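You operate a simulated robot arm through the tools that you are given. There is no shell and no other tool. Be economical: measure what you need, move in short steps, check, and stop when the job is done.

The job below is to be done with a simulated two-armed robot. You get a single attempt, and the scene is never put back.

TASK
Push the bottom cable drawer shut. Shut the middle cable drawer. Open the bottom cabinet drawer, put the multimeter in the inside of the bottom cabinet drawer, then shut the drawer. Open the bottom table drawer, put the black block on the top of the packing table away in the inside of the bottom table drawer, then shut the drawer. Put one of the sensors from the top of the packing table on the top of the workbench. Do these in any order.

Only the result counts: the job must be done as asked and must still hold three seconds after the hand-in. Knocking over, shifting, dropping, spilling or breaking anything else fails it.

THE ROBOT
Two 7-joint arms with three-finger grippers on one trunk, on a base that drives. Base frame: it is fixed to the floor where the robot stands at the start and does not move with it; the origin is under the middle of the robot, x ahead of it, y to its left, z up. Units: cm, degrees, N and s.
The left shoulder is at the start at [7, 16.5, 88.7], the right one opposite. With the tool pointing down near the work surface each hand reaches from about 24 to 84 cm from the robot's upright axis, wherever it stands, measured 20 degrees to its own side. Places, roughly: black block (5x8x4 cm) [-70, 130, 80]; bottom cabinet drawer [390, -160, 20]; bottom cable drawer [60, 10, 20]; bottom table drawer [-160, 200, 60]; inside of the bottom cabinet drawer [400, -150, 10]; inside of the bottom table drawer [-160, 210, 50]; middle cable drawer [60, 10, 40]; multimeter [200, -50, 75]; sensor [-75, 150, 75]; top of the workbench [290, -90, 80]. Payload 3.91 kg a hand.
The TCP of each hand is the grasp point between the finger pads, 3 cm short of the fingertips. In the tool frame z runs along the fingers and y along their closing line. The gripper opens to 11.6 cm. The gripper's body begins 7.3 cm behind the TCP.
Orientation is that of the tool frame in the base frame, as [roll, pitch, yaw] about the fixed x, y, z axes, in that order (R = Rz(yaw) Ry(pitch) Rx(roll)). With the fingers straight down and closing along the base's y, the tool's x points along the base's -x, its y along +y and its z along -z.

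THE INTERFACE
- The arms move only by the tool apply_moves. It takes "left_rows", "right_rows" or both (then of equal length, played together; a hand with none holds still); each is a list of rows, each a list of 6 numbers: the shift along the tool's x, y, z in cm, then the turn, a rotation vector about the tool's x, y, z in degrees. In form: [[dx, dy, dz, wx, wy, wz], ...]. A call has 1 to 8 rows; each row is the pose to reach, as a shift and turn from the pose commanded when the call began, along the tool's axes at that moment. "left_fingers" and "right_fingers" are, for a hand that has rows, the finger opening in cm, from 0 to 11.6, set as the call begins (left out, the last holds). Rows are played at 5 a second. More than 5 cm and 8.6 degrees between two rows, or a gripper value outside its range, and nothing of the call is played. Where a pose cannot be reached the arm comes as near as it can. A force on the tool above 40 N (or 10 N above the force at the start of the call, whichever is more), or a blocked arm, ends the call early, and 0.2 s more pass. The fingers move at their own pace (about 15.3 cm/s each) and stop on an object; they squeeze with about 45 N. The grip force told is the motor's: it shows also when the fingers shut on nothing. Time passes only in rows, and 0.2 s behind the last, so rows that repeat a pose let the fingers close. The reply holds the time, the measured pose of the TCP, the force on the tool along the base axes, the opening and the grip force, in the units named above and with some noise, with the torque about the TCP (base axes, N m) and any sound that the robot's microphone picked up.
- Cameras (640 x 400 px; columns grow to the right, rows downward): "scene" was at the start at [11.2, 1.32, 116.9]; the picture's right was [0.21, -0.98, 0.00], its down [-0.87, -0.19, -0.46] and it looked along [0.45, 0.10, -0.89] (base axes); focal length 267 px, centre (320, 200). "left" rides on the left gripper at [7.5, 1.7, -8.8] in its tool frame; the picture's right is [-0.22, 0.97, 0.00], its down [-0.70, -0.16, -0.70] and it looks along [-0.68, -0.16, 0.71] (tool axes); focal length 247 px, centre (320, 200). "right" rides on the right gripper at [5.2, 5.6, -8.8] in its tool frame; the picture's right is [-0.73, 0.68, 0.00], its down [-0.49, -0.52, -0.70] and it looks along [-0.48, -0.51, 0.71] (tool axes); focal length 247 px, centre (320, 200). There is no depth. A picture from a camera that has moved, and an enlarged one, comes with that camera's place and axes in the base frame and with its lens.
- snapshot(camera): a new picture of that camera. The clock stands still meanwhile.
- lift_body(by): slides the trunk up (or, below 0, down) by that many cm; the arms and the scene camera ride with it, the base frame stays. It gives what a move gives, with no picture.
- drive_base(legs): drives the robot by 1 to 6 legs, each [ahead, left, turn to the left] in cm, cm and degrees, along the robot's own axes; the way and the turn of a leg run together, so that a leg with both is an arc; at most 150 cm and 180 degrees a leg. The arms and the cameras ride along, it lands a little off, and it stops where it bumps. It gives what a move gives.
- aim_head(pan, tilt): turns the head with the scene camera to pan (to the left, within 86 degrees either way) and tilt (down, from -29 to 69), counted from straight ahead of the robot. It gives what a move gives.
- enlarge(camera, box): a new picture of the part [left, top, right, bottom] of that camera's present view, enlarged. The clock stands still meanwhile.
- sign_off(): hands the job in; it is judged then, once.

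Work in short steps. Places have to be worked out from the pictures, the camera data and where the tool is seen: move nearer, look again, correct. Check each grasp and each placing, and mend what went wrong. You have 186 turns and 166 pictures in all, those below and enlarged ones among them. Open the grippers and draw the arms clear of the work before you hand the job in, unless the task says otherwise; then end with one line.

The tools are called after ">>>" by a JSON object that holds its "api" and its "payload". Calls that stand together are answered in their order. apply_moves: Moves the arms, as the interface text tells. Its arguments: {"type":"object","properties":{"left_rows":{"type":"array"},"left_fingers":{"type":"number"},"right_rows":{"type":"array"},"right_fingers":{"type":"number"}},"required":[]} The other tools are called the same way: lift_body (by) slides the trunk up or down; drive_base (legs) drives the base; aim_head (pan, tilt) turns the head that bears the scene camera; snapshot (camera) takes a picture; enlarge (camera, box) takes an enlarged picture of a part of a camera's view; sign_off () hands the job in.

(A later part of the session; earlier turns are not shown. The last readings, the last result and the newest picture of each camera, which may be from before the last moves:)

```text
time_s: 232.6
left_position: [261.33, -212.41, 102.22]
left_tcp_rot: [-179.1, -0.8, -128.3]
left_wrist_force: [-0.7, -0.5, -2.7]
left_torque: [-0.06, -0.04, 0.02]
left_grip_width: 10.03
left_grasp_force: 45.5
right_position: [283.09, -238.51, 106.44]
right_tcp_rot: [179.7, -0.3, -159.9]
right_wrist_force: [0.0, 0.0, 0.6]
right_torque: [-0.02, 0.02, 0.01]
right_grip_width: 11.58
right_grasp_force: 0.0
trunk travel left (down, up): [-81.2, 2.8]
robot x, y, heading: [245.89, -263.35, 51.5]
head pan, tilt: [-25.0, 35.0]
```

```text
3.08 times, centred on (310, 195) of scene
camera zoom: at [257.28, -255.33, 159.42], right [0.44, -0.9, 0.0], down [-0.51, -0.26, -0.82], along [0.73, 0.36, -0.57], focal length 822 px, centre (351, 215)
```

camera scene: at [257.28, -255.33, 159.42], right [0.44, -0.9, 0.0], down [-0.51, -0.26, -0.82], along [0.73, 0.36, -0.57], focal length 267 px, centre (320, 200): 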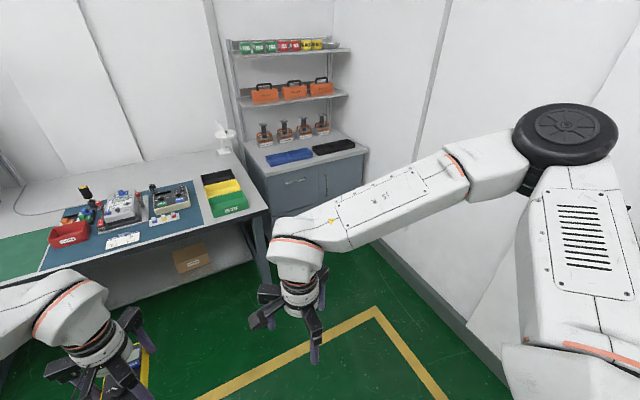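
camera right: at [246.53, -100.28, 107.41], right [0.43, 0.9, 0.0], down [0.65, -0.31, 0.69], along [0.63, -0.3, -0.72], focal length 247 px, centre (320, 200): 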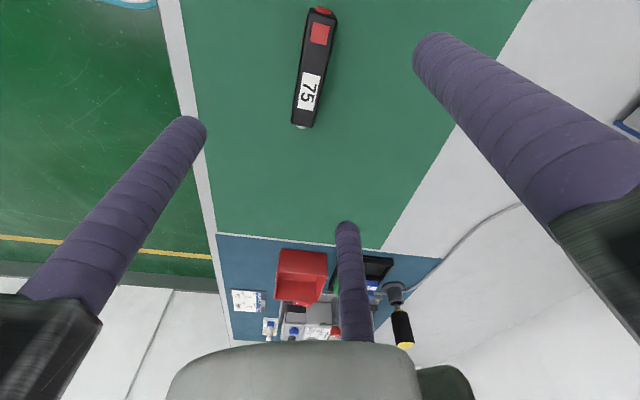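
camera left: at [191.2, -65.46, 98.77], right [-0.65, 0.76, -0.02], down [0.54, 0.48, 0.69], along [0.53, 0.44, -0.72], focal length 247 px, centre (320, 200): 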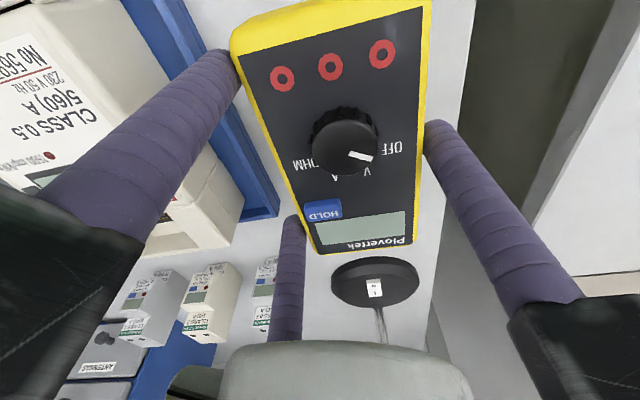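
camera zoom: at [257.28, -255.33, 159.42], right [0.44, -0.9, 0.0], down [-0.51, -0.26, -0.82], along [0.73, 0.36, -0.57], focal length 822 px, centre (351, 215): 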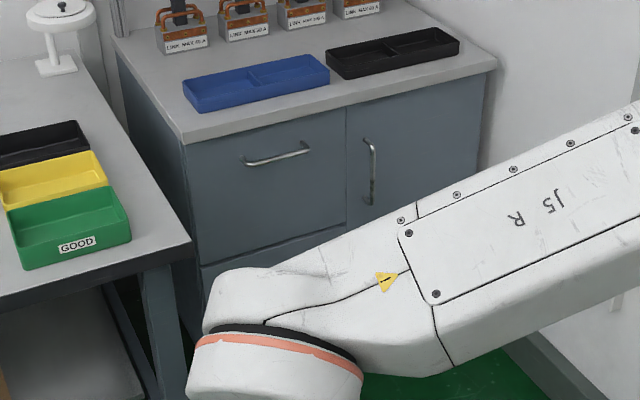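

The cabinet's front faces the aisle at f≈91 with drawers on its left half, recessed right of the workbench. I drive right and turn 30° left, keeping the left arm clear of the bench, then look at the drawers.

>>> {"api": "drive_base", "payload": {"legs": [[0, -75, 0.5], [0, 0, 30]]}}

>>> {"api": "aim_head", "payload": {"pan": -30, "tilt": 40}}

>>> {"api": "snapshot", "payload": {"camera": "scene"}}

```text
time_s: 236.7
left_position: [316.91, -250.44, 102.86]
left_tcp_rot: [-179.9, -1.6, -107.1]
left_wrist_force: [2.3, 1.8, -2.4]
left_torque: [-0.17, 0.1, -0.01]
left_grip_width: 10.04
left_grasp_force: 45.3
right_position: [341.99, -270.18, 102.77]
right_tcp_rot: [-179.8, -0.4, -139.4]
right_wrist_force: [3.3, 3.7, -1.9]
right_torque: [-0.41, 0.41, -0.04]
right_grip_width: 11.63
right_grasp_force: 0.1
trunk travel left (down, up): [-81.2, 2.8]
robot x, y, heading: [308.65, -300.44, 66.6]
head pan, tilt: [-25.0, 35.0]
stopped in leg 1: the robot was blocked; the commanded pose is now the measured one
```

```text
time_s: 237.4
left_position: [314.68, -246.33, 102.08]
left_tcp_rot: [177.8, -0.8, -105.1]
left_wrist_force: [0.2, 0.0, -0.9]
left_torque: [0.0, -0.06, 0.0]
left_grip_width: 10.02
left_grasp_force: 44.4
right_position: [342.06, -263.39, 102.67]
right_tcp_rot: [177.6, -2.1, -135.1]
right_wrist_force: [0.8, -1.2, 0.7]
right_torque: [0.2, 0.03, -0.05]
right_grip_width: 11.61
right_grasp_force: 0.0
trunk travel left (down, up): [-81.2, 2.8]
robot x, y, heading: [310.4, -296.14, 72.3]
head pan, tilt: [-30.0, 40.0]
```

```text
55 pictures are left
camera scene: at [314.83, -284.1, 158.53], right [0.67, -0.74, 0.02], down [-0.46, -0.44, -0.77], along [0.58, 0.51, -0.64], focal length 267 px, centre (320, 200)
```

scene: 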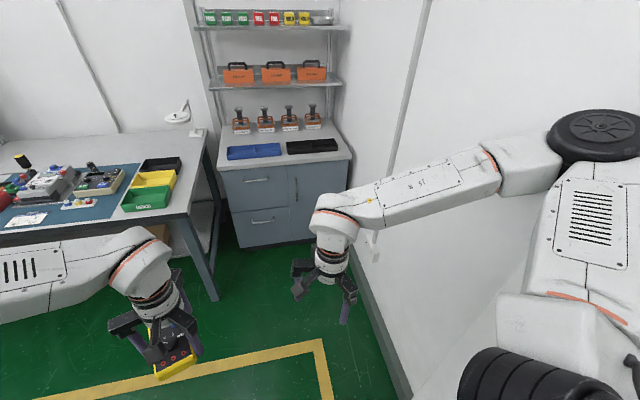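

My elbow bumped the wall and turned me to 72°, nothing else disturbed. The cabinet has two left drawers; the bottom handle is near z≈40. I enlarge it to check all is intact and measure.

>>> {"api": "enlarge", "payload": {"camera": "scene", "box": [200, 130, 360, 260]}}

```text
3.08 times, centred on (280, 195) of scene
camera zoom: at [314.83, -284.1, 158.53], right [0.67, -0.74, 0.02], down [-0.46, -0.44, -0.77], along [0.58, 0.51, -0.64], focal length 822 px, centre (443, 215)
```

zoom: 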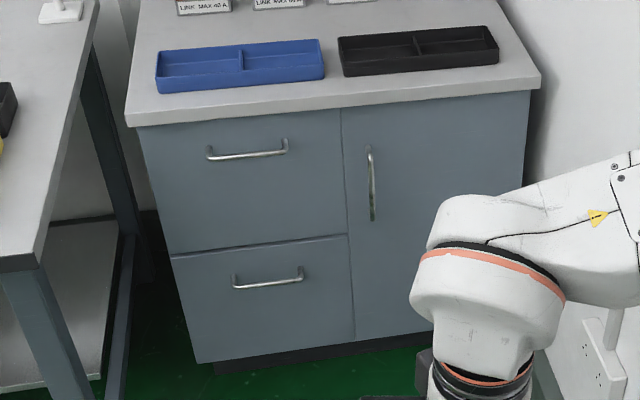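

I move away from the wall and turn to heading ~83°.

>>> {"api": "drive_base", "payload": {"legs": [[0, 14, 0], [0, 0, 10.7]]}}

>>> {"api": "lift_body", "payload": {"by": -40}}

```text
time_s: 238.1
left_position: [314.0, -247.01, 102.34]
left_tcp_rot: [177.7, -1.1, -105.4]
left_wrist_force: [-0.5, -0.3, -2.6]
left_torque: [0.03, -0.08, 0.02]
left_grip_width: 10.05
left_grasp_force: 44.9
right_position: [341.52, -264.08, 102.64]
right_tcp_rot: [177.9, -2.1, -135.0]
right_wrist_force: [-0.2, -0.1, -0.1]
right_torque: [0.05, -0.03, 0.04]
right_grip_width: 11.59
right_grasp_force: 0.0
trunk travel left (down, up): [-81.2, 2.8]
robot x, y, heading: [309.64, -296.52, 71.9]
head pan, tilt: [-30.0, 40.0]
stopped in leg 1: the robot was blocked; the commanded pose is now the measured one
```

```text
time_s: 241.9
left_position: [314.14, -247.1, 62.32]
left_tcp_rot: [178.2, -0.9, -104.9]
left_wrist_force: [-1.4, 0.2, -2.5]
left_torque: [0.0, -0.11, 0.03]
left_grip_width: 10.06
left_grasp_force: 45.2
right_position: [341.82, -264.33, 63.0]
right_tcp_rot: [178.3, -1.7, -134.2]
right_wrist_force: [0.2, 1.4, 0.1]
right_torque: [-0.02, 0.01, -0.01]
right_grip_width: 11.6
right_grasp_force: 0.0
trunk travel left (down, up): [-41.2, 42.8]
robot x, y, heading: [309.57, -296.35, 72.3]
head pan, tilt: [-30.0, 40.0]
```

Driving left was blocked, and the body seems tilted ~1–2°. I look around for what I'm touching.

>>> {"api": "aim_head", "payload": {"pan": -80, "tilt": 45}}

>>> {"api": "snapshot", "payload": {"camera": "scene"}}

>>> {"api": "aim_head", "payload": {"pan": 50, "tilt": 50}}

>>> {"api": "snapshot", "payload": {"camera": "scene"}}

```text
time_s: 243.1
left_position: [314.06, -247.32, 62.36]
left_tcp_rot: [178.2, -0.9, -104.8]
left_wrist_force: [0.4, -0.3, -3.6]
left_torque: [-0.01, -0.03, -0.02]
left_grip_width: 10.06
left_grasp_force: 44.5
right_position: [341.78, -264.28, 62.82]
right_tcp_rot: [178.4, -1.8, -134.2]
right_wrist_force: [-0.4, -0.2, -0.5]
right_torque: [-0.04, 0.05, 0.0]
right_grip_width: 11.62
right_grasp_force: 0.1
trunk travel left (down, up): [-41.2, 42.8]
robot x, y, heading: [309.92, -296.78, 72.4]
head pan, tilt: [-80.0, 45.0]
```

```text
53 pictures are left
camera scene: at [317.09, -292.18, 118.09], right [-0.13, -0.99, 0.01], down [-0.69, 0.09, -0.72], along [0.71, -0.1, -0.69], focal length 267 px, centre (320, 200)
```

scene: 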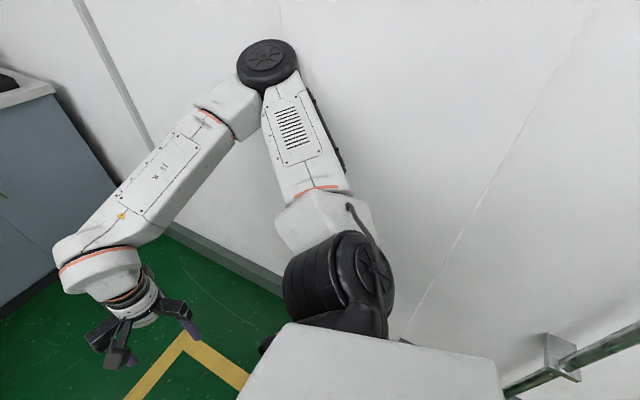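

```text
time_s: 245.2
left_position: [314.21, -247.24, 62.29]
left_tcp_rot: [178.1, -1.0, -104.8]
left_wrist_force: [0.5, 0.4, -3.3]
left_torque: [-0.02, -0.1, 0.0]
left_grip_width: 10.05
left_grasp_force: 45.0
right_position: [341.74, -264.17, 62.85]
right_tcp_rot: [178.3, -1.8, -134.3]
right_wrist_force: [-0.3, 0.8, -0.6]
right_torque: [-0.03, -0.01, -0.01]
right_grip_width: 11.61
right_grasp_force: 0.1
trunk travel left (down, up): [-41.2, 42.8]
robot x, y, heading: [309.82, -296.83, 72.2]
head pan, tilt: [50.0, 50.0]
```

```text
52 pictures are left
camera scene: at [304.94, -284.56, 117.09], right [0.85, 0.53, 0.01], down [0.42, -0.65, -0.63], along [-0.33, 0.54, -0.78], focal length 267 px, centre (320, 200)
```

scene: 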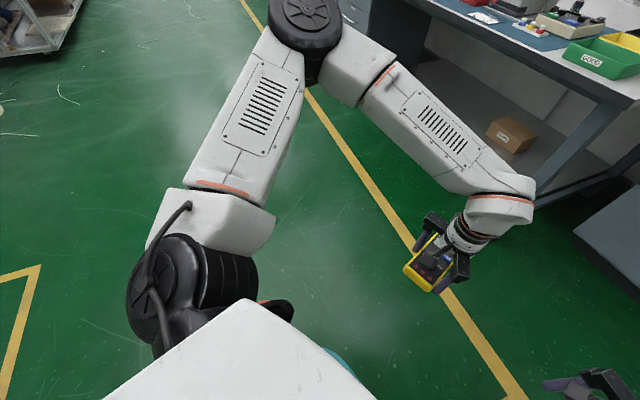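

My right elbow is wedged on the wall with a handrail behind; driving straight ahead leads away from the wall, so I try that.

>>> {"api": "drive_base", "payload": {"legs": [[15, 0, 0]]}}

```text
time_s: 245.9
left_position: [313.81, -247.49, 62.65]
left_tcp_rot: [177.6, -0.8, -104.7]
left_wrist_force: [0.1, -1.3, -2.4]
left_torque: [-0.05, -0.05, 0.03]
left_grip_width: 10.04
left_grasp_force: 45.4
right_position: [341.44, -264.07, 63.01]
right_tcp_rot: [178.0, -1.4, -133.5]
right_wrist_force: [-0.4, 0.6, -0.1]
right_torque: [-0.03, -0.02, 0.03]
right_grip_width: 11.61
right_grasp_force: 0.0
trunk travel left (down, up): [-41.2, 42.8]
robot x, y, heading: [308.95, -296.2, 72.3]
head pan, tilt: [50.0, 50.0]
stopped in leg 1: the robot was blocked; the commanded pose is now the measured one
```

Still counted as blocked. I extend the right hand forward to draw its elbow off the wall, then try again.

>>> {"api": "apply_moves", "payload": {"right_rows": [[-4, 1, 0, 0, 0, 0], [-8, 2, 0, 0, 0, 0], [-12, 3, 0, 0, 0, 0], [-16, 4, 0, 0, 0, 0], [-20, 5, 0, 0, 0, 0], [-23, 6, 0, 0, 0, 0]]}}

>>> {"api": "drive_base", "payload": {"legs": [[6, 6, 0]]}}

```text
time_s: 247.3
left_position: [314.87, -247.5, 62.57]
left_tcp_rot: [176.9, -0.9, -104.7]
left_wrist_force: [-0.7, 0.4, -3.4]
left_torque: [0.01, -0.06, 0.0]
left_grip_width: 10.05
left_grasp_force: 44.6
right_position: [353.84, -243.52, 62.01]
right_tcp_rot: [177.3, -2.2, -133.8]
right_wrist_force: [-0.1, 0.5, -0.1]
right_torque: [-0.01, 0.01, 0.02]
right_grip_width: 11.6
right_grasp_force: 0.1
trunk travel left (down, up): [-41.2, 42.8]
robot x, y, heading: [309.67, -296.44, 72.5]
head pan, tilt: [50.0, 50.0]
```

```text
time_s: 248.4
left_position: [311.05, -239.94, 62.54]
left_tcp_rot: [177.0, -1.0, -104.7]
left_wrist_force: [0.2, -0.2, -2.8]
left_torque: [-0.07, -0.05, 0.03]
left_grip_width: 10.03
left_grasp_force: 44.9
right_position: [350.06, -236.03, 62.01]
right_tcp_rot: [177.4, -2.2, -134.0]
right_wrist_force: [0.8, -0.9, 0.1]
right_torque: [0.0, 0.01, 0.02]
right_grip_width: 11.63
right_grasp_force: 0.1
trunk travel left (down, up): [-41.2, 42.8]
robot x, y, heading: [305.75, -288.83, 72.5]
head pan, tilt: [50.0, 50.0]
```

Free again. I turn to heading 83° and pitch the right hand forward.

>>> {"api": "drive_base", "payload": {"legs": [[0, 0, 10.5]]}}

>>> {"api": "apply_moves", "payload": {"right_rows": [[0, 0, 0, 0.4, -8.5, 0], [0, 0, 0, 0.7, -17, 0], [0, 0, 0, 1.1, -25.5, 0], [0, 0, 0, 1.5, -34, 0], [0, 0, 0, 1.9, -42.5, 0], [0, 0, 0, 2.2, -51, 0], [0, 0, 0, 2.6, -59.5, 0], [0, 0, 0, 2.6, -68, 0]]}}

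>>> {"api": "apply_moves", "payload": {"right_rows": [[0, 0, 0, 0, -8, 0], [0, 0, 0, 0, -14, 0], [0, 0, 0, 0, -20, 0], [0, 0, 0, 0, -20, 0]]}}

>>> {"api": "aim_head", "payload": {"pan": -30, "tilt": 40}}

>>> {"api": "snapshot", "payload": {"camera": "scene"}}

```text
time_s: 249.5
left_position: [301.97, -239.88, 62.55]
left_tcp_rot: [177.0, -0.9, -94.3]
left_wrist_force: [0.5, 0.2, -2.4]
left_torque: [-0.04, -0.09, -0.04]
left_grip_width: 10.04
left_grasp_force: 44.5
right_position: [339.66, -228.87, 62.07]
right_tcp_rot: [177.2, -2.1, -123.4]
right_wrist_force: [-0.4, -0.3, 0.2]
right_torque: [0.01, 0.0, 0.0]
right_grip_width: 11.59
right_grasp_force: 0.1
trunk travel left (down, up): [-41.2, 42.8]
robot x, y, heading: [305.38, -288.79, 82.7]
head pan, tilt: [50.0, 50.0]
```

```text
time_s: 251.3
left_position: [301.96, -239.85, 62.61]
left_tcp_rot: [177.0, -1.0, -94.3]
left_wrist_force: [0.0, 0.3, -3.3]
left_torque: [-0.02, -0.03, -0.02]
left_grip_width: 10.07
left_grasp_force: 44.8
right_position: [339.7, -228.89, 62.13]
right_tcp_rot: [178.5, 65.9, -126.2]
right_wrist_force: [0.3, 0.1, -0.5]
right_torque: [0.0, -0.01, -0.02]
right_grip_width: 11.6
right_grasp_force: 0.0
trunk travel left (down, up): [-41.2, 42.8]
robot x, y, heading: [305.69, -289.12, 82.6]
head pan, tilt: [50.0, 50.0]
```

```text
time_s: 252.3
left_position: [301.95, -239.88, 62.46]
left_tcp_rot: [176.9, -1.0, -94.3]
left_wrist_force: [-0.8, -0.3, -2.7]
left_torque: [0.0, -0.1, 0.0]
left_grip_width: 10.03
left_grasp_force: 45.1
right_position: [339.83, -228.75, 62.13]
right_tcp_rot: [170.8, 85.9, -134.0]
right_wrist_force: [0.5, -0.5, -0.5]
right_torque: [0.0, -0.01, -0.01]
right_grip_width: 11.6
right_grasp_force: 0.0
trunk travel left (down, up): [-41.2, 42.8]
robot x, y, heading: [305.62, -289.04, 83.0]
head pan, tilt: [50.0, 50.0]
```

```text
time_s: 253.8
left_position: [302.04, -239.88, 62.54]
left_tcp_rot: [177.0, -0.9, -94.3]
left_wrist_force: [0.7, 1.3, -3.5]
left_torque: [-0.03, -0.07, -0.01]
left_grip_width: 10.06
left_grasp_force: 45.3
right_position: [339.77, -228.85, 62.04]
right_tcp_rot: [171.4, 85.7, -133.4]
right_wrist_force: [0.1, -0.3, 0.0]
right_torque: [0.01, -0.01, 0.03]
right_grip_width: 11.6
right_grasp_force: 0.0
trunk travel left (down, up): [-41.2, 42.8]
robot x, y, heading: [305.35, -289.34, 82.6]
head pan, tilt: [-30.0, 40.0]
```

```text
51 pictures are left
camera scene: at [311.34, -277.32, 118.67], right [0.8, -0.6, 0.0], down [-0.39, -0.51, -0.77], along [0.46, 0.61, -0.64], focal length 267 px, centre (320, 200)
```

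scene: 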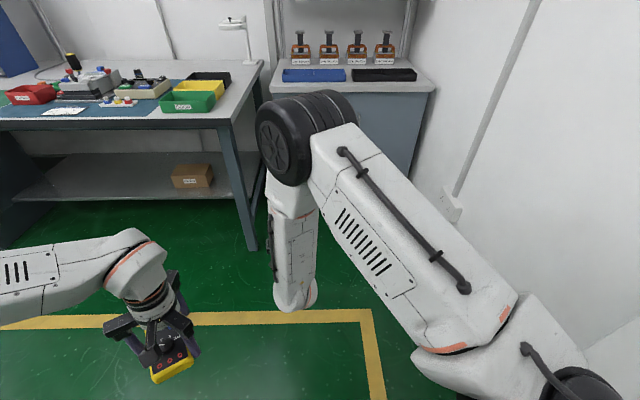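

The right fingers point along the drawer's axis. I roll 30° (single finger below) and lower to handle height, then look.

>>> {"api": "apply_moves", "payload": {"right_rows": [[0, 0, 0, 0, 0, 7.5], [0, 0, 0, 0, 0, 15], [0, 0, 0, 0, 0, 22.5], [0, 0, 0, 0, 0, 30], [0, 0, 0, 0, 0, 30]]}}

>>> {"api": "lift_body", "payload": {"by": -22}}

>>> {"api": "snapshot", "payload": {"camera": "right"}}

>>> {"api": "snapshot", "payload": {"camera": "scene"}}

```text
time_s: 255.0
left_position: [302.06, -239.96, 62.53]
left_tcp_rot: [176.9, -0.9, -94.3]
left_wrist_force: [0.6, 0.0, -3.6]
left_torque: [-0.03, -0.08, 0.01]
left_grip_width: 10.03
left_grasp_force: 45.2
right_position: [339.69, -228.94, 62.1]
right_tcp_rot: [98.1, 59.0, 152.2]
right_wrist_force: [-0.3, 0.0, 0.0]
right_torque: [0.01, -0.01, 0.02]
right_grip_width: 11.59
right_grasp_force: 0.0
trunk travel left (down, up): [-41.2, 42.8]
robot x, y, heading: [305.33, -289.48, 82.4]
head pan, tilt: [-30.0, 40.0]
```

```text
time_s: 257.4
left_position: [301.98, -239.86, 40.64]
left_tcp_rot: [176.9, -0.8, -94.3]
left_wrist_force: [-0.4, 0.0, -3.4]
left_torque: [-0.04, -0.02, 0.0]
left_grip_width: 10.05
left_grasp_force: 44.4
right_position: [339.69, -228.97, 40.26]
right_tcp_rot: [98.1, 59.1, 152.2]
right_wrist_force: [0.5, -0.3, -0.8]
right_torque: [0.06, 0.02, 0.02]
right_grip_width: 11.61
right_grasp_force: 0.1
trunk travel left (down, up): [-19.2, 64.8]
robot x, y, heading: [305.05, -289.11, 82.7]
head pan, tilt: [-30.0, 40.0]
```

```text
50 pictures are left
camera right: at [328.48, -231.98, 39.16], right [-0.13, 0.18, 0.97], down [0.18, -0.96, 0.2], along [0.97, 0.2, 0.1], focal length 247 px, centre (320, 200)
```

right: 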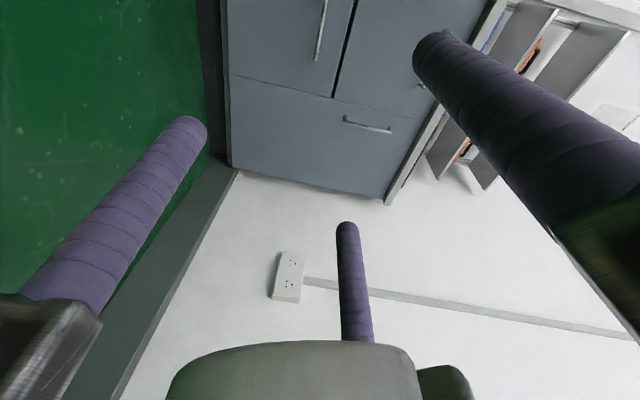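

```text
49 pictures are left
camera scene: at [311.35, -277.35, 96.68], right [0.8, -0.6, 0.0], down [-0.39, -0.51, -0.77], along [0.46, 0.61, -0.64], focal length 267 px, centre (320, 200)
```

scene: 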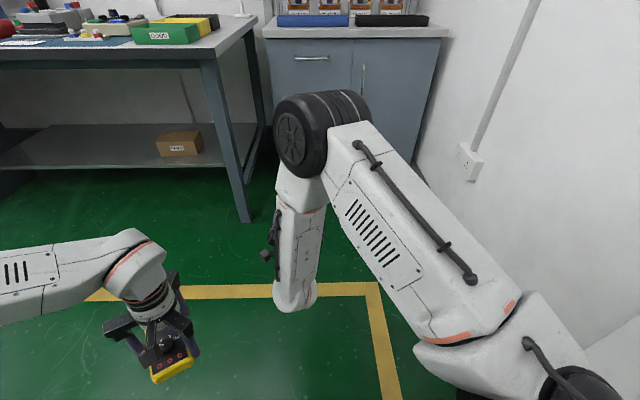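

The bottom handle spans e≈405–419, z≈37, about 67 cm ahead along the drawer axis. I lower 2.8 cm and drive diagonally (in robot axes) most of the way.

>>> {"api": "lift_body", "payload": {"by": -2.8}}

>>> {"api": "drive_base", "payload": {"legs": [[40, -25.5, 0]]}}

>>> {"api": "snapshot", "payload": {"camera": "right"}}

>>> {"api": "snapshot", "payload": {"camera": "scene"}}

```text
time_s: 258.1
left_position: [302.16, -240.03, 37.84]
left_tcp_rot: [176.8, -0.8, -94.3]
left_wrist_force: [0.5, -0.1, -3.7]
left_torque: [-0.06, -0.06, 0.02]
left_grip_width: 10.06
left_grasp_force: 44.9
right_position: [339.78, -228.97, 37.32]
right_tcp_rot: [98.2, 59.1, 152.2]
right_wrist_force: [0.5, 0.2, 0.6]
right_torque: [-0.04, 0.03, -0.01]
right_grip_width: 11.61
right_grasp_force: 0.1
trunk travel left (down, up): [-16.4, 67.6]
robot x, y, heading: [305.61, -288.75, 82.5]
head pan, tilt: [-30.0, 40.0]
```

```text
time_s: 260.9
left_position: [332.12, -202.67, 37.78]
left_tcp_rot: [176.9, -0.9, -94.0]
left_wrist_force: [-0.5, 1.0, -3.2]
left_torque: [-0.03, -0.04, 0.02]
left_grip_width: 10.08
left_grasp_force: 45.2
right_position: [369.74, -191.38, 37.33]
right_tcp_rot: [98.1, 59.1, 152.6]
right_wrist_force: [0.9, 0.1, -0.2]
right_torque: [0.0, -0.03, -0.02]
right_grip_width: 11.58
right_grasp_force: 0.1
trunk travel left (down, up): [-16.4, 67.6]
robot x, y, heading: [335.71, -251.47, 83.3]
head pan, tilt: [-30.0, 40.0]
```

```text
48 pictures are left
camera right: at [358.49, -194.53, 36.34], right [-0.14, 0.18, 0.97], down [0.19, -0.96, 0.2], along [0.97, 0.21, 0.1], focal length 247 px, centre (320, 200)
```

right: 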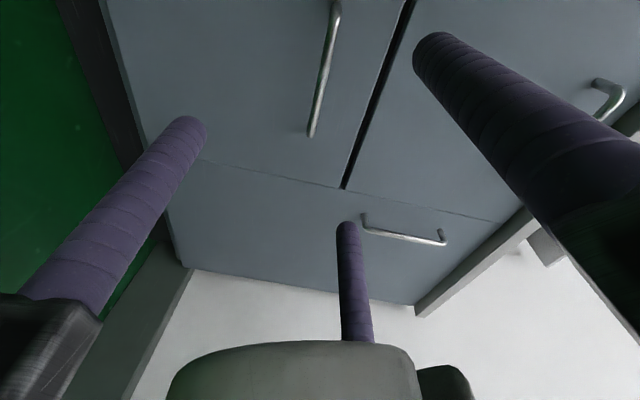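

```text
47 pictures are left
camera scene: at [341.55, -239.96, 93.87], right [0.8, -0.6, 0.0], down [-0.39, -0.51, -0.77], along [0.46, 0.61, -0.64], focal length 267 px, centre (320, 200)
```

scene: 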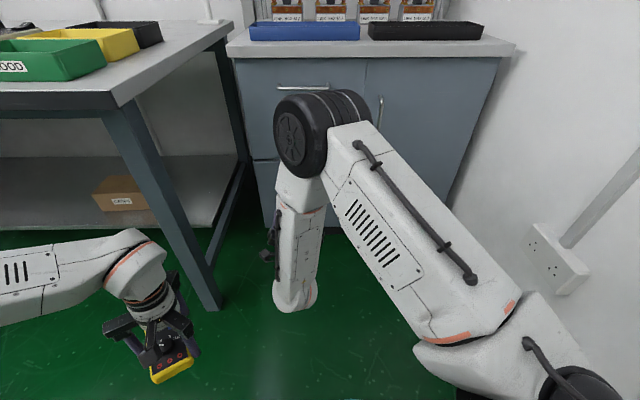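

The bar is about 20 cm ahead at z≈36.6. I lower 0.7 cm, close most of the distance and look again.

>>> {"api": "lift_body", "payload": {"by": -0.7}}

>>> {"api": "drive_base", "payload": {"legs": [[12.6, -8.6, 0]]}}

>>> {"api": "snapshot", "payload": {"camera": "right"}}

```text
time_s: 261.5
left_position: [332.08, -202.64, 37.08]
left_tcp_rot: [176.9, -0.9, -94.0]
left_wrist_force: [0.6, 0.8, -3.4]
left_torque: [-0.05, -0.05, -0.02]
left_grip_width: 10.05
left_grasp_force: 44.9
right_position: [369.74, -191.43, 36.7]
right_tcp_rot: [98.0, 59.1, 152.4]
right_wrist_force: [-0.3, -0.1, -0.3]
right_torque: [0.03, -0.01, 0.02]
right_grip_width: 11.61
right_grasp_force: 0.1
trunk travel left (down, up): [-15.7, 68.3]
robot x, y, heading: [335.72, -251.5, 83.0]
head pan, tilt: [-30.0, 40.0]
```

```text
time_s: 262.9
left_position: [341.96, -191.17, 37.13]
left_tcp_rot: [177.0, -0.8, -94.0]
left_wrist_force: [-0.7, 0.1, -3.3]
left_torque: [-0.01, -0.07, 0.01]
left_grip_width: 10.03
left_grasp_force: 44.7
right_position: [379.6, -180.0, 36.57]
right_tcp_rot: [98.2, 59.0, 152.5]
right_wrist_force: [0.2, 0.1, 0.1]
right_torque: [-0.03, 0.0, 0.02]
right_grip_width: 11.61
right_grasp_force: 0.0
trunk travel left (down, up): [-15.7, 68.3]
robot x, y, heading: [345.69, -240.35, 83.0]
head pan, tilt: [-30.0, 40.0]
```

```text
46 pictures are left
camera right: at [368.45, -183.11, 35.64], right [-0.14, 0.18, 0.97], down [0.19, -0.96, 0.2], along [0.97, 0.21, 0.1], focal length 247 px, centre (320, 200)
```

right: 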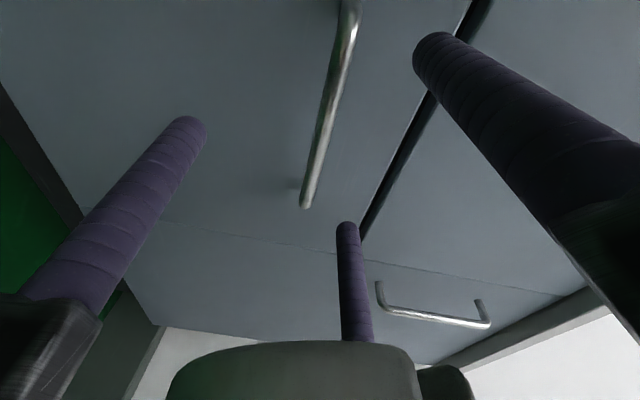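

Bar at f≈90, TCP at 83.8. I go 5 cm further and close on the bar.

>>> {"api": "drive_base", "payload": {"legs": [[4.3, -2.5, 0]]}}

>>> {"api": "apply_moves", "payload": {"right_rows": [[0, 0, 0, 0, 0, 0], [0, 0, 0, 0, 0, 0], [0, 0, 0, 0, 0, 0], [0, 0, 0, 0, 0, 0]], "right_fingers": 0}}

>>> {"api": "snapshot", "payload": {"camera": "right"}}

```text
time_s: 263.8
left_position: [345.12, -187.2, 37.16]
left_tcp_rot: [176.9, -0.9, -94.0]
left_wrist_force: [-2.3, -6.4, -2.6]
left_torque: [-0.05, -0.01, 0.42]
left_grip_width: 10.05
left_grasp_force: 45.2
right_position: [382.78, -176.06, 36.57]
right_tcp_rot: [98.0, 59.1, 152.4]
right_wrist_force: [0.3, -0.1, 1.3]
right_torque: [-0.01, -0.02, -0.04]
right_grip_width: 11.59
right_grasp_force: 0.0
trunk travel left (down, up): [-15.7, 68.3]
robot x, y, heading: [348.88, -235.88, 82.8]
head pan, tilt: [-30.0, 40.0]
```

```text
time_s: 264.8
left_position: [345.1, -187.29, 37.24]
left_tcp_rot: [176.9, -0.8, -94.1]
left_wrist_force: [-0.4, 0.6, -3.1]
left_torque: [-0.02, -0.07, -0.03]
left_grip_width: 10.01
left_grasp_force: 45.2
right_position: [383.05, -176.24, 37.07]
right_tcp_rot: [97.2, 59.0, 151.2]
right_wrist_force: [19.2, -11.6, 32.4]
right_torque: [-0.16, -1.01, -0.7]
right_grip_width: 2.11
right_grasp_force: 45.0
trunk travel left (down, up): [-15.7, 68.3]
robot x, y, heading: [348.8, -236.7, 82.9]
head pan, tilt: [-30.0, 40.0]
```

```text
45 pictures are left
camera right: at [371.77, -179.22, 36.02], right [-0.14, 0.17, 0.98], down [0.18, -0.96, 0.2], along [0.97, 0.2, 0.1], focal length 247 px, centre (320, 200)
```

right: 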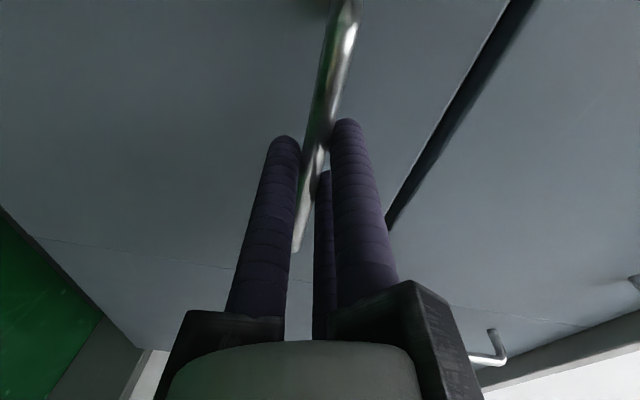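

The bar is gripped. I pull the drawer straight out (−f) in two steps.

>>> {"api": "drive_base", "payload": {"legs": [[-10.4, 6, 0]]}}

>>> {"api": "snapshot", "payload": {"camera": "scene"}}

```text
time_s: 265.5
left_position: [344.78, -187.62, 37.01]
left_tcp_rot: [176.9, -1.0, -94.0]
left_wrist_force: [-0.8, -0.7, -2.4]
left_torque: [0.01, -0.05, 0.01]
left_grip_width: 10.05
left_grasp_force: 44.9
right_position: [382.93, -176.27, 37.01]
right_tcp_rot: [96.7, 59.1, 150.7]
right_wrist_force: [-0.3, 0.8, 2.6]
right_torque: [-0.3, -0.54, 0.21]
right_grip_width: 2.05
right_grasp_force: 45.5
trunk travel left (down, up): [-15.7, 68.3]
robot x, y, heading: [348.47, -236.76, 83.0]
head pan, tilt: [-30.0, 40.0]
stopped in leg 1: the force on the tool passed its limit at 52 N (the readings are from after the stop); the commanded pose is now the measured one
```

```text
44 pictures are left
camera scene: at [354.38, -224.88, 93.15], right [0.8, -0.6, 0.0], down [-0.39, -0.51, -0.77], along [0.46, 0.61, -0.64], focal length 267 px, centre (320, 200)
```

scene: 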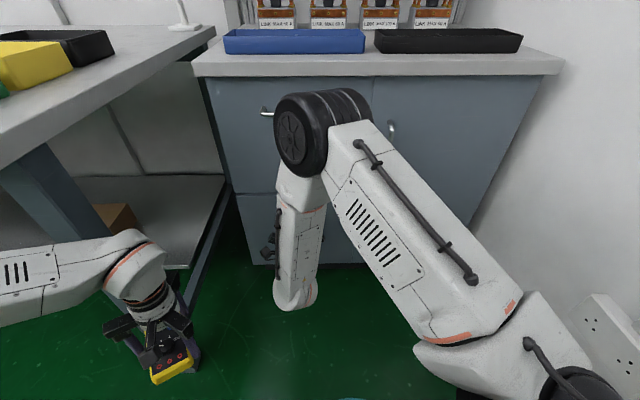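

The stop was from grip preload, now relieved. I pull again.

>>> {"api": "drive_base", "payload": {"legs": [[-7, 4, 0]]}}

>>> {"api": "snapshot", "payload": {"camera": "scene"}}

```text
time_s: 266.6
left_position: [340.21, -194.07, 37.0]
left_tcp_rot: [177.0, -0.9, -94.1]
left_wrist_force: [-0.3, -0.1, -3.5]
left_torque: [0.0, -0.08, -0.02]
left_grip_width: 10.04
left_grasp_force: 45.4
right_position: [378.33, -182.95, 37.0]
right_tcp_rot: [96.8, 59.1, 150.7]
right_wrist_force: [2.7, -0.9, 4.1]
right_torque: [-0.44, -0.62, 0.67]
right_grip_width: 2.05
right_grasp_force: 45.1
trunk travel left (down, up): [-15.7, 68.3]
robot x, y, heading: [343.94, -243.13, 83.0]
head pan, tilt: [-30.0, 40.0]
```

```text
43 pictures are left
camera scene: at [349.62, -231.39, 93.18], right [0.8, -0.6, 0.0], down [-0.39, -0.51, -0.77], along [0.46, 0.61, -0.64], focal length 267 px, centre (320, 200)
```

scene: 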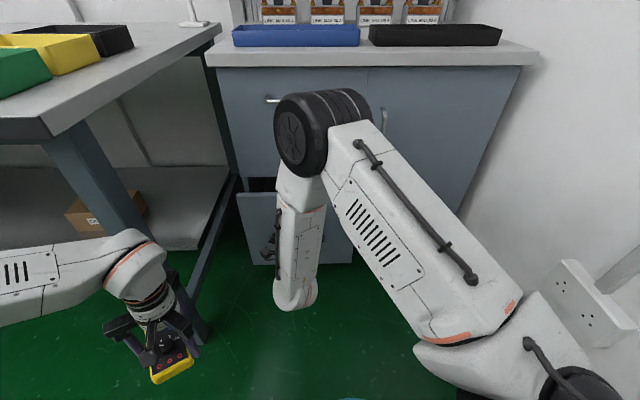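

Drawer is opening (gap visible). I pull out another ~20 cm in steps.

>>> {"api": "drive_base", "payload": {"legs": [[-10.4, 6, 0]]}}

>>> {"api": "drive_base", "payload": {"legs": [[-8.7, 5, 0]]}}

>>> {"api": "snapshot", "payload": {"camera": "scene"}}

```text
time_s: 267.8
left_position: [333.11, -203.51, 37.06]
left_tcp_rot: [176.9, -0.9, -94.2]
left_wrist_force: [0.3, 0.9, -3.2]
left_torque: [-0.04, -0.05, 0.0]
left_grip_width: 10.07
left_grasp_force: 45.0
right_position: [371.39, -192.35, 37.08]
right_tcp_rot: [96.8, 59.1, 150.4]
right_wrist_force: [12.8, -8.1, 3.0]
right_torque: [-0.45, -0.67, 0.41]
right_grip_width: 2.07
right_grasp_force: 45.4
trunk travel left (down, up): [-15.7, 68.3]
robot x, y, heading: [336.98, -252.22, 82.7]
head pan, tilt: [-30.0, 40.0]
```

```text
time_s: 268.9
left_position: [327.23, -211.53, 37.17]
left_tcp_rot: [177.0, -0.9, -94.3]
left_wrist_force: [-1.0, 0.6, -2.8]
left_torque: [0.02, -0.06, -0.02]
left_grip_width: 10.07
left_grasp_force: 45.2
right_position: [365.49, -200.52, 36.96]
right_tcp_rot: [96.6, 59.1, 150.1]
right_wrist_force: [8.8, -3.9, 2.2]
right_torque: [-0.41, -0.61, 0.44]
right_grip_width: 2.05
right_grasp_force: 44.7
trunk travel left (down, up): [-15.7, 68.3]
robot x, y, heading: [330.73, -260.53, 83.2]
head pan, tilt: [-30.0, 40.0]
```

```text
42 pictures are left
camera scene: at [336.53, -248.86, 93.18], right [0.8, -0.6, 0.0], down [-0.39, -0.51, -0.77], along [0.46, 0.61, -0.64], focal length 267 px, centre (320, 200)
```

scene: 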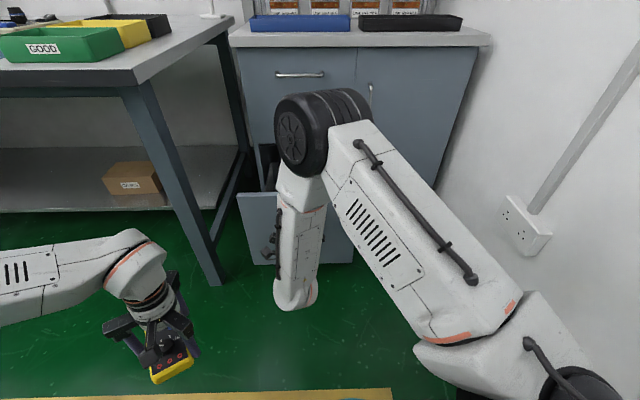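

The drawer is about 30 cm open. I release, back off and raise the trunk to look inside.

>>> {"api": "apply_moves", "payload": {"right_rows": [[0, 0, 0, 0, 0, 0], [0, 0, 0, 0, 0, 0], [0, 0, 0, 0, 0, 0]], "right_fingers": 11.6}}

>>> {"api": "drive_base", "payload": {"legs": [[-17, 9.8, 0]]}}

>>> {"api": "lift_body", "payload": {"by": 40}}

>>> {"api": "aim_head", "payload": {"pan": -25, "tilt": 42}}

>>> {"api": "snapshot", "payload": {"camera": "scene"}}

```text
time_s: 269.8
left_position: [327.33, -211.51, 36.96]
left_tcp_rot: [176.9, -0.8, -94.3]
left_wrist_force: [0.1, 0.1, -4.0]
left_torque: [0.01, -0.08, 0.0]
left_grip_width: 10.05
left_grasp_force: 45.1
right_position: [365.55, -200.47, 37.09]
right_tcp_rot: [96.8, 59.1, 150.1]
right_wrist_force: [0.5, 0.3, 0.6]
right_torque: [-0.03, 0.01, 0.02]
right_grip_width: 11.6
right_grasp_force: 0.1
trunk travel left (down, up): [-15.7, 68.3]
robot x, y, heading: [330.73, -260.36, 82.9]
head pan, tilt: [-30.0, 40.0]
```

```text
time_s: 271.3
left_position: [315.3, -227.4, 37.04]
left_tcp_rot: [176.9, -0.8, -94.1]
left_wrist_force: [0.7, 0.0, -3.8]
left_torque: [0.0, -0.09, -0.03]
left_grip_width: 10.06
left_grasp_force: 45.3
right_position: [353.64, -216.31, 37.03]
right_tcp_rot: [96.7, 59.1, 150.3]
right_wrist_force: [0.9, -0.7, 0.5]
right_torque: [0.02, 0.0, -0.01]
right_grip_width: 11.6
right_grasp_force: 0.0
trunk travel left (down, up): [-15.7, 68.3]
robot x, y, heading: [318.91, -276.5, 83.1]
head pan, tilt: [-30.0, 40.0]
```

```text
time_s: 275.2
left_position: [315.3, -227.42, 77.12]
left_tcp_rot: [176.9, -0.9, -94.1]
left_wrist_force: [-0.4, 0.1, -2.9]
left_torque: [-0.02, -0.08, -0.01]
left_grip_width: 10.02
left_grasp_force: 44.6
right_position: [353.55, -216.29, 77.11]
right_tcp_rot: [96.7, 59.1, 150.3]
right_wrist_force: [0.0, 0.4, 0.7]
right_torque: [-0.01, -0.04, 0.05]
right_grip_width: 11.6
right_grasp_force: 0.1
trunk travel left (down, up): [-55.7, 28.3]
robot x, y, heading: [319.05, -276.51, 83.1]
head pan, tilt: [-30.0, 40.0]
```

```text
time_s: 275.8
left_position: [315.28, -227.39, 76.97]
left_tcp_rot: [176.9, -0.8, -94.1]
left_wrist_force: [-0.4, 0.6, -2.8]
left_torque: [-0.06, -0.04, -0.01]
left_grip_width: 10.06
left_grasp_force: 44.9
right_position: [353.59, -216.3, 77.05]
right_tcp_rot: [96.7, 59.1, 150.3]
right_wrist_force: [1.2, -0.3, 0.2]
right_torque: [0.03, 0.02, -0.02]
right_grip_width: 11.6
right_grasp_force: 0.0
trunk travel left (down, up): [-55.7, 28.3]
robot x, y, heading: [319.1, -276.72, 83.0]
head pan, tilt: [-25.0, 42.0]
```

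```text
41 pictures are left
camera scene: at [324.06, -264.48, 132.88], right [0.85, -0.53, 0.0], down [-0.35, -0.57, -0.74], along [0.39, 0.63, -0.67], focal length 267 px, centre (320, 200)
```

scene: 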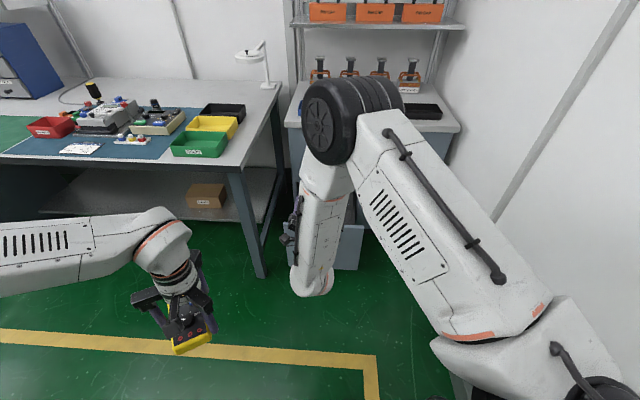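

For placing, I'll face the drawer more squarely with a stretched left arm. I turn right 26°, draw the right hand back, and extend the left hand.

>>> {"api": "drive_base", "payload": {"legs": [[0, 0, -26]]}}

>>> {"api": "apply_moves", "payload": {"left_rows": [[-3, 1, 0, 1, 0, 0], [-6, 2, 0, 2, 0, 0], [-9, 3, 0, 3, 0, 0], [-12, 3.5, 0, 3, 0, 0], [-12, 3.5, 0, 3, 0, 0]], "right_rows": [[0, 0, -3, 0, 0, 0], [0, 0, -6, 0, 0, 0], [0, 0, -9, 0, 0, 0], [0, 0, -12, 0, 0, 0], [0, 0, -12, 0, 0, 0]]}}

>>> {"api": "aim_head", "payload": {"pan": 0, "tilt": 42}}

>>> {"api": "snapshot", "payload": {"camera": "scene"}}

```text
time_s: 277.6
left_position: [337.35, -230.89, 77.14]
left_tcp_rot: [176.9, -0.9, -120.5]
left_wrist_force: [0.3, -0.8, -2.4]
left_torque: [-0.08, -0.01, 0.0]
left_grip_width: 10.05
left_grasp_force: 44.7
right_position: [376.6, -237.8, 76.92]
right_tcp_rot: [96.8, 59.1, 124.1]
right_wrist_force: [0.1, -0.5, -0.6]
right_torque: [0.01, -0.03, 0.01]
right_grip_width: 11.58
right_grasp_force: 0.0
trunk travel left (down, up): [-55.7, 28.3]
robot x, y, heading: [318.95, -276.64, 56.7]
head pan, tilt: [-25.0, 42.0]
```

```text
time_s: 278.8
left_position: [340.45, -218.66, 77.09]
left_tcp_rot: [179.9, -0.9, -120.4]
left_wrist_force: [-0.1, 0.2, -3.0]
left_torque: [-0.03, -0.05, -0.03]
left_grip_width: 10.03
left_grasp_force: 44.9
right_position: [366.1, -243.36, 77.94]
right_tcp_rot: [96.7, 59.1, 124.0]
right_wrist_force: [0.0, -0.7, 0.3]
right_torque: [-0.03, 0.01, 0.01]
right_grip_width: 11.6
right_grasp_force: 0.0
trunk travel left (down, up): [-55.7, 28.3]
robot x, y, heading: [318.75, -276.48, 56.7]
head pan, tilt: [-25.0, 42.0]
```

```text
time_s: 279.7
left_position: [340.5, -218.7, 77.15]
left_tcp_rot: [179.9, -0.9, -120.4]
left_wrist_force: [-0.7, -0.2, -3.5]
left_torque: [-0.05, -0.05, 0.02]
left_grip_width: 10.04
left_grasp_force: 44.9
right_position: [366.14, -243.31, 77.97]
right_tcp_rot: [96.8, 59.1, 124.0]
right_wrist_force: [-0.3, 0.4, -0.5]
right_torque: [0.0, -0.01, 0.02]
right_grip_width: 11.62
right_grasp_force: 0.1
trunk travel left (down, up): [-55.7, 28.3]
robot x, y, heading: [318.87, -276.4, 56.4]
head pan, tilt: [0.0, 42.0]
```

```text
40 pictures are left
camera scene: at [326.37, -265.36, 132.87], right [0.84, -0.55, 0.0], down [-0.37, -0.56, -0.74], along [0.41, 0.62, -0.67], focal length 267 px, centre (320, 200)
```

scene: 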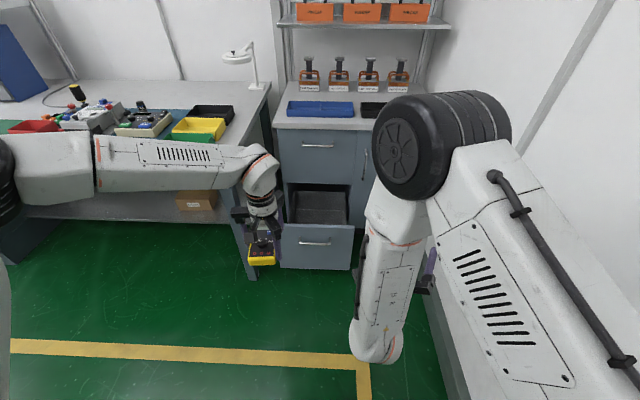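

The left forearm sticks out toward the bench when bent. A stretched arm avoids this: I raise the trunk fully and reach the left hand far down, then later lower with the trunk.

>>> {"api": "lift_body", "payload": {"by": 27}}

>>> {"api": "apply_moves", "payload": {"left_rows": [[0, 0, 5, 0, 0, 0], [0, 0, 10, 0, 0, 0], [0, 0, 15, 0, 0, 0], [0, 0, 20, 0, 0, 0], [0, 0, 25, 0, 0, 0], [0, 0, 30, 0, 0, 0], [0, 0, 35, 0, 0, 0], [0, 0, 40, 0, 0, 0]]}}

>>> {"api": "apply_moves", "payload": {"left_rows": [[0, 0, 4, 0, 0, 0], [0, 0, 8, 0, 0, 0], [0, 0, 12, 0, 0, 0], [0, 0, 12, 0, 0, 0]]}}

>>> {"api": "snapshot", "payload": {"camera": "scene"}}

```text
time_s: 282.4
left_position: [340.58, -218.72, 104.0]
left_tcp_rot: [179.9, -0.9, -120.4]
left_wrist_force: [-0.7, 0.8, -2.7]
left_torque: [-0.02, -0.04, 0.03]
left_grip_width: 10.02
left_grasp_force: 44.9
right_position: [366.22, -243.39, 104.98]
right_tcp_rot: [96.7, 59.0, 123.9]
right_wrist_force: [0.1, -1.1, 0.5]
right_torque: [0.0, 0.0, -0.02]
right_grip_width: 11.59
right_grasp_force: 0.1
trunk travel left (down, up): [-82.7, 1.3]
robot x, y, heading: [318.82, -276.79, 56.8]
head pan, tilt: [0.0, 42.0]
```

```text
time_s: 284.2
left_position: [340.29, -219.18, 63.9]
left_tcp_rot: [179.9, -1.0, -120.5]
left_wrist_force: [0.1, 0.4, -2.9]
left_torque: [-0.11, 0.01, -0.02]
left_grip_width: 10.04
left_grasp_force: 45.3
right_position: [366.21, -243.47, 104.87]
right_tcp_rot: [96.8, 59.1, 123.9]
right_wrist_force: [0.5, -0.2, -1.2]
right_torque: [0.0, 0.0, 0.01]
right_grip_width: 11.6
right_grasp_force: 0.1
trunk travel left (down, up): [-82.7, 1.3]
robot x, y, heading: [318.9, -276.64, 56.4]
head pan, tilt: [0.0, 42.0]
```

```text
time_s: 285.2
left_position: [340.23, -220.16, 51.85]
left_tcp_rot: [-179.7, -1.3, -120.6]
left_wrist_force: [1.3, -2.9, -4.2]
left_torque: [0.09, 0.0, 0.04]
left_grip_width: 10.03
left_grasp_force: 45.0
right_position: [365.99, -243.18, 104.93]
right_tcp_rot: [96.7, 59.3, 124.0]
right_wrist_force: [-0.1, 0.6, -0.1]
right_torque: [0.04, 0.0, -0.03]
right_grip_width: 11.59
right_grasp_force: 0.1
trunk travel left (down, up): [-82.7, 1.3]
robot x, y, heading: [318.78, -276.81, 56.8]
head pan, tilt: [0.0, 42.0]
```

```text
39 pictures are left
camera scene: at [326.13, -264.99, 159.86], right [0.84, -0.55, 0.0], down [-0.37, -0.56, -0.74], along [0.41, 0.62, -0.67], focal length 267 px, centre (320, 200)
```

scene: 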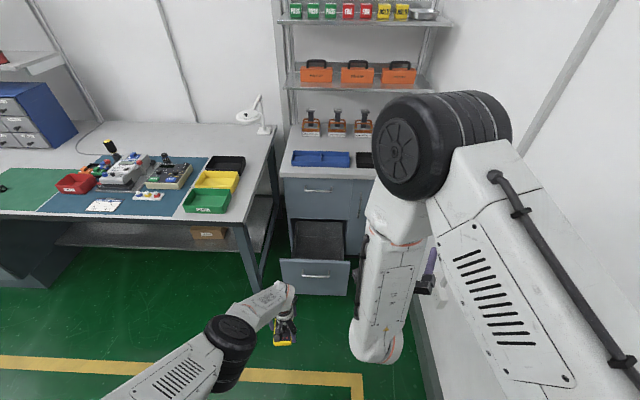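

The stretched arm keeps its elbow near me. Drawer opening spans e≈395–430, f≈64–91; I drive so the multimeter goes over it (panel top z≈45, multimeter bottom ≈49).

>>> {"api": "lift_body", "payload": {"by": 1.2}}

>>> {"api": "drive_base", "payload": {"legs": [[25, -8, 0]]}}

>>> {"api": "snapshot", "payload": {"camera": "left"}}

>>> {"api": "snapshot", "payload": {"camera": "scene"}}

```text
time_s: 285.8
left_position: [339.94, -219.65, 53.27]
left_tcp_rot: [179.8, -0.9, -120.4]
left_wrist_force: [-0.6, 0.2, -3.0]
left_torque: [-0.03, -0.04, -0.01]
left_grip_width: 10.04
left_grasp_force: 44.9
right_position: [366.06, -243.21, 106.11]
right_tcp_rot: [96.8, 59.2, 124.0]
right_wrist_force: [0.5, 0.9, 0.1]
right_torque: [-0.01, 0.0, -0.07]
right_grip_width: 11.62
right_grasp_force: 0.1
trunk travel left (down, up): [-83.9, 0.1]
robot x, y, heading: [318.72, -276.53, 56.6]
head pan, tilt: [0.0, 42.0]
```

```text
time_s: 287.7
left_position: [360.37, -203.15, 53.3]
left_tcp_rot: [179.9, -0.9, -120.2]
left_wrist_force: [0.3, -0.4, -3.3]
left_torque: [-0.03, -0.06, 0.0]
left_grip_width: 10.03
left_grasp_force: 45.0
right_position: [386.46, -226.75, 106.13]
right_tcp_rot: [96.7, 59.2, 124.2]
right_wrist_force: [0.1, -0.2, -0.1]
right_torque: [-0.02, 0.01, -0.01]
right_grip_width: 11.61
right_grasp_force: 0.0
trunk travel left (down, up): [-83.9, 0.1]
robot x, y, heading: [339.18, -260.15, 56.8]
head pan, tilt: [0.0, 42.0]
```

```text
38 pictures are left
camera left: at [355.31, -208.38, 62.22], right [-0.73, 0.69, 0.0], down [0.5, 0.53, 0.69], along [0.47, 0.5, -0.73], focal length 247 px, centre (320, 200)
```

left: 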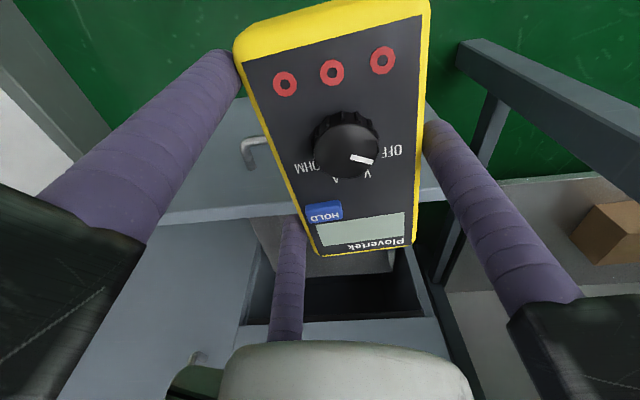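

```text
37 pictures are left
camera scene: at [346.7, -248.79, 161.09], right [0.84, -0.55, 0.0], down [-0.37, -0.56, -0.74], along [0.41, 0.62, -0.67], focal length 267 px, centre (320, 200)
```

scene: 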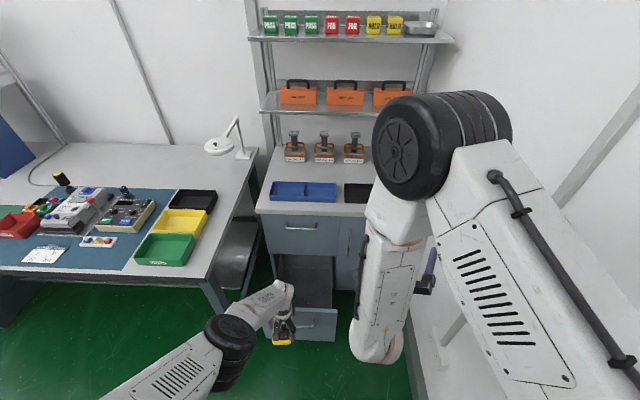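

Clear above the panel. I go the remaining 24 cm.

>>> {"api": "drive_base", "payload": {"legs": [[24, -3.5, 0]]}}

>>> {"api": "snapshot", "payload": {"camera": "left"}}

>>> {"api": "aim_head", "payload": {"pan": 10, "tilt": 60}}

>>> {"api": "snapshot", "payload": {"camera": "scene"}}

```text
time_s: 289.5
left_position: [376.33, -184.88, 53.32]
left_tcp_rot: [179.8, -0.8, -120.1]
left_wrist_force: [0.4, -0.1, -3.6]
left_torque: [-0.06, -0.02, -0.01]
left_grip_width: 10.03
left_grasp_force: 45.1
right_position: [402.5, -208.22, 106.13]
right_tcp_rot: [96.7, 59.2, 124.3]
right_wrist_force: [-0.3, -0.1, 0.6]
right_torque: [0.01, 0.06, 0.0]
right_grip_width: 11.58
right_grasp_force: 0.2
trunk travel left (down, up): [-83.9, 0.1]
robot x, y, heading: [355.52, -241.82, 57.0]
head pan, tilt: [0.0, 42.0]
```

```text
36 pictures are left
camera left: at [371.28, -190.14, 62.2], right [-0.73, 0.68, 0.0], down [0.49, 0.53, 0.69], along [0.47, 0.5, -0.73], focal length 247 px, centre (320, 200)
```

left: 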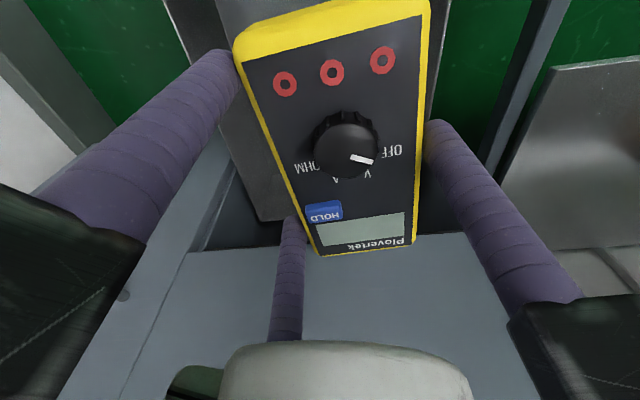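

```text
time_s: 290.3
left_position: [376.33, -184.81, 53.23]
left_tcp_rot: [179.8, -1.0, -120.1]
left_wrist_force: [-0.1, -0.9, -3.2]
left_torque: [-0.04, -0.07, 0.01]
left_grip_width: 10.05
left_grasp_force: 45.3
right_position: [402.5, -208.37, 106.16]
right_tcp_rot: [96.7, 59.2, 124.3]
right_wrist_force: [0.3, -0.8, -0.2]
right_torque: [-0.01, -0.01, 0.0]
right_grip_width: 11.6
right_grasp_force: 0.0
trunk travel left (down, up): [-83.9, 0.1]
robot x, y, heading: [355.54, -241.93, 56.7]
head pan, tilt: [10.0, 60.0]
```

```text
35 pictures are left
camera scene: at [360.91, -231.36, 158.7], right [0.92, -0.39, 0.0], down [-0.34, -0.8, -0.5], along [0.2, 0.46, -0.87], focal length 267 px, centre (320, 200)
```

scene: 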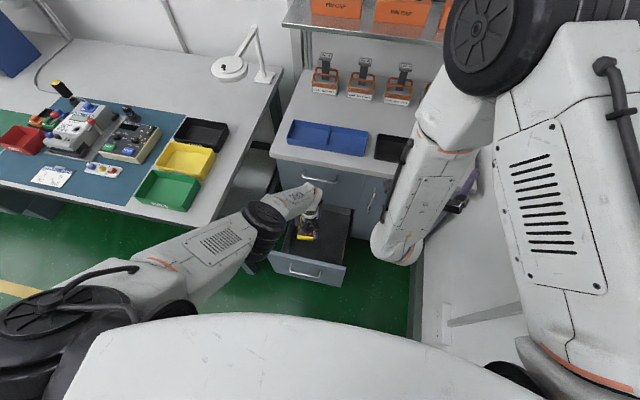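

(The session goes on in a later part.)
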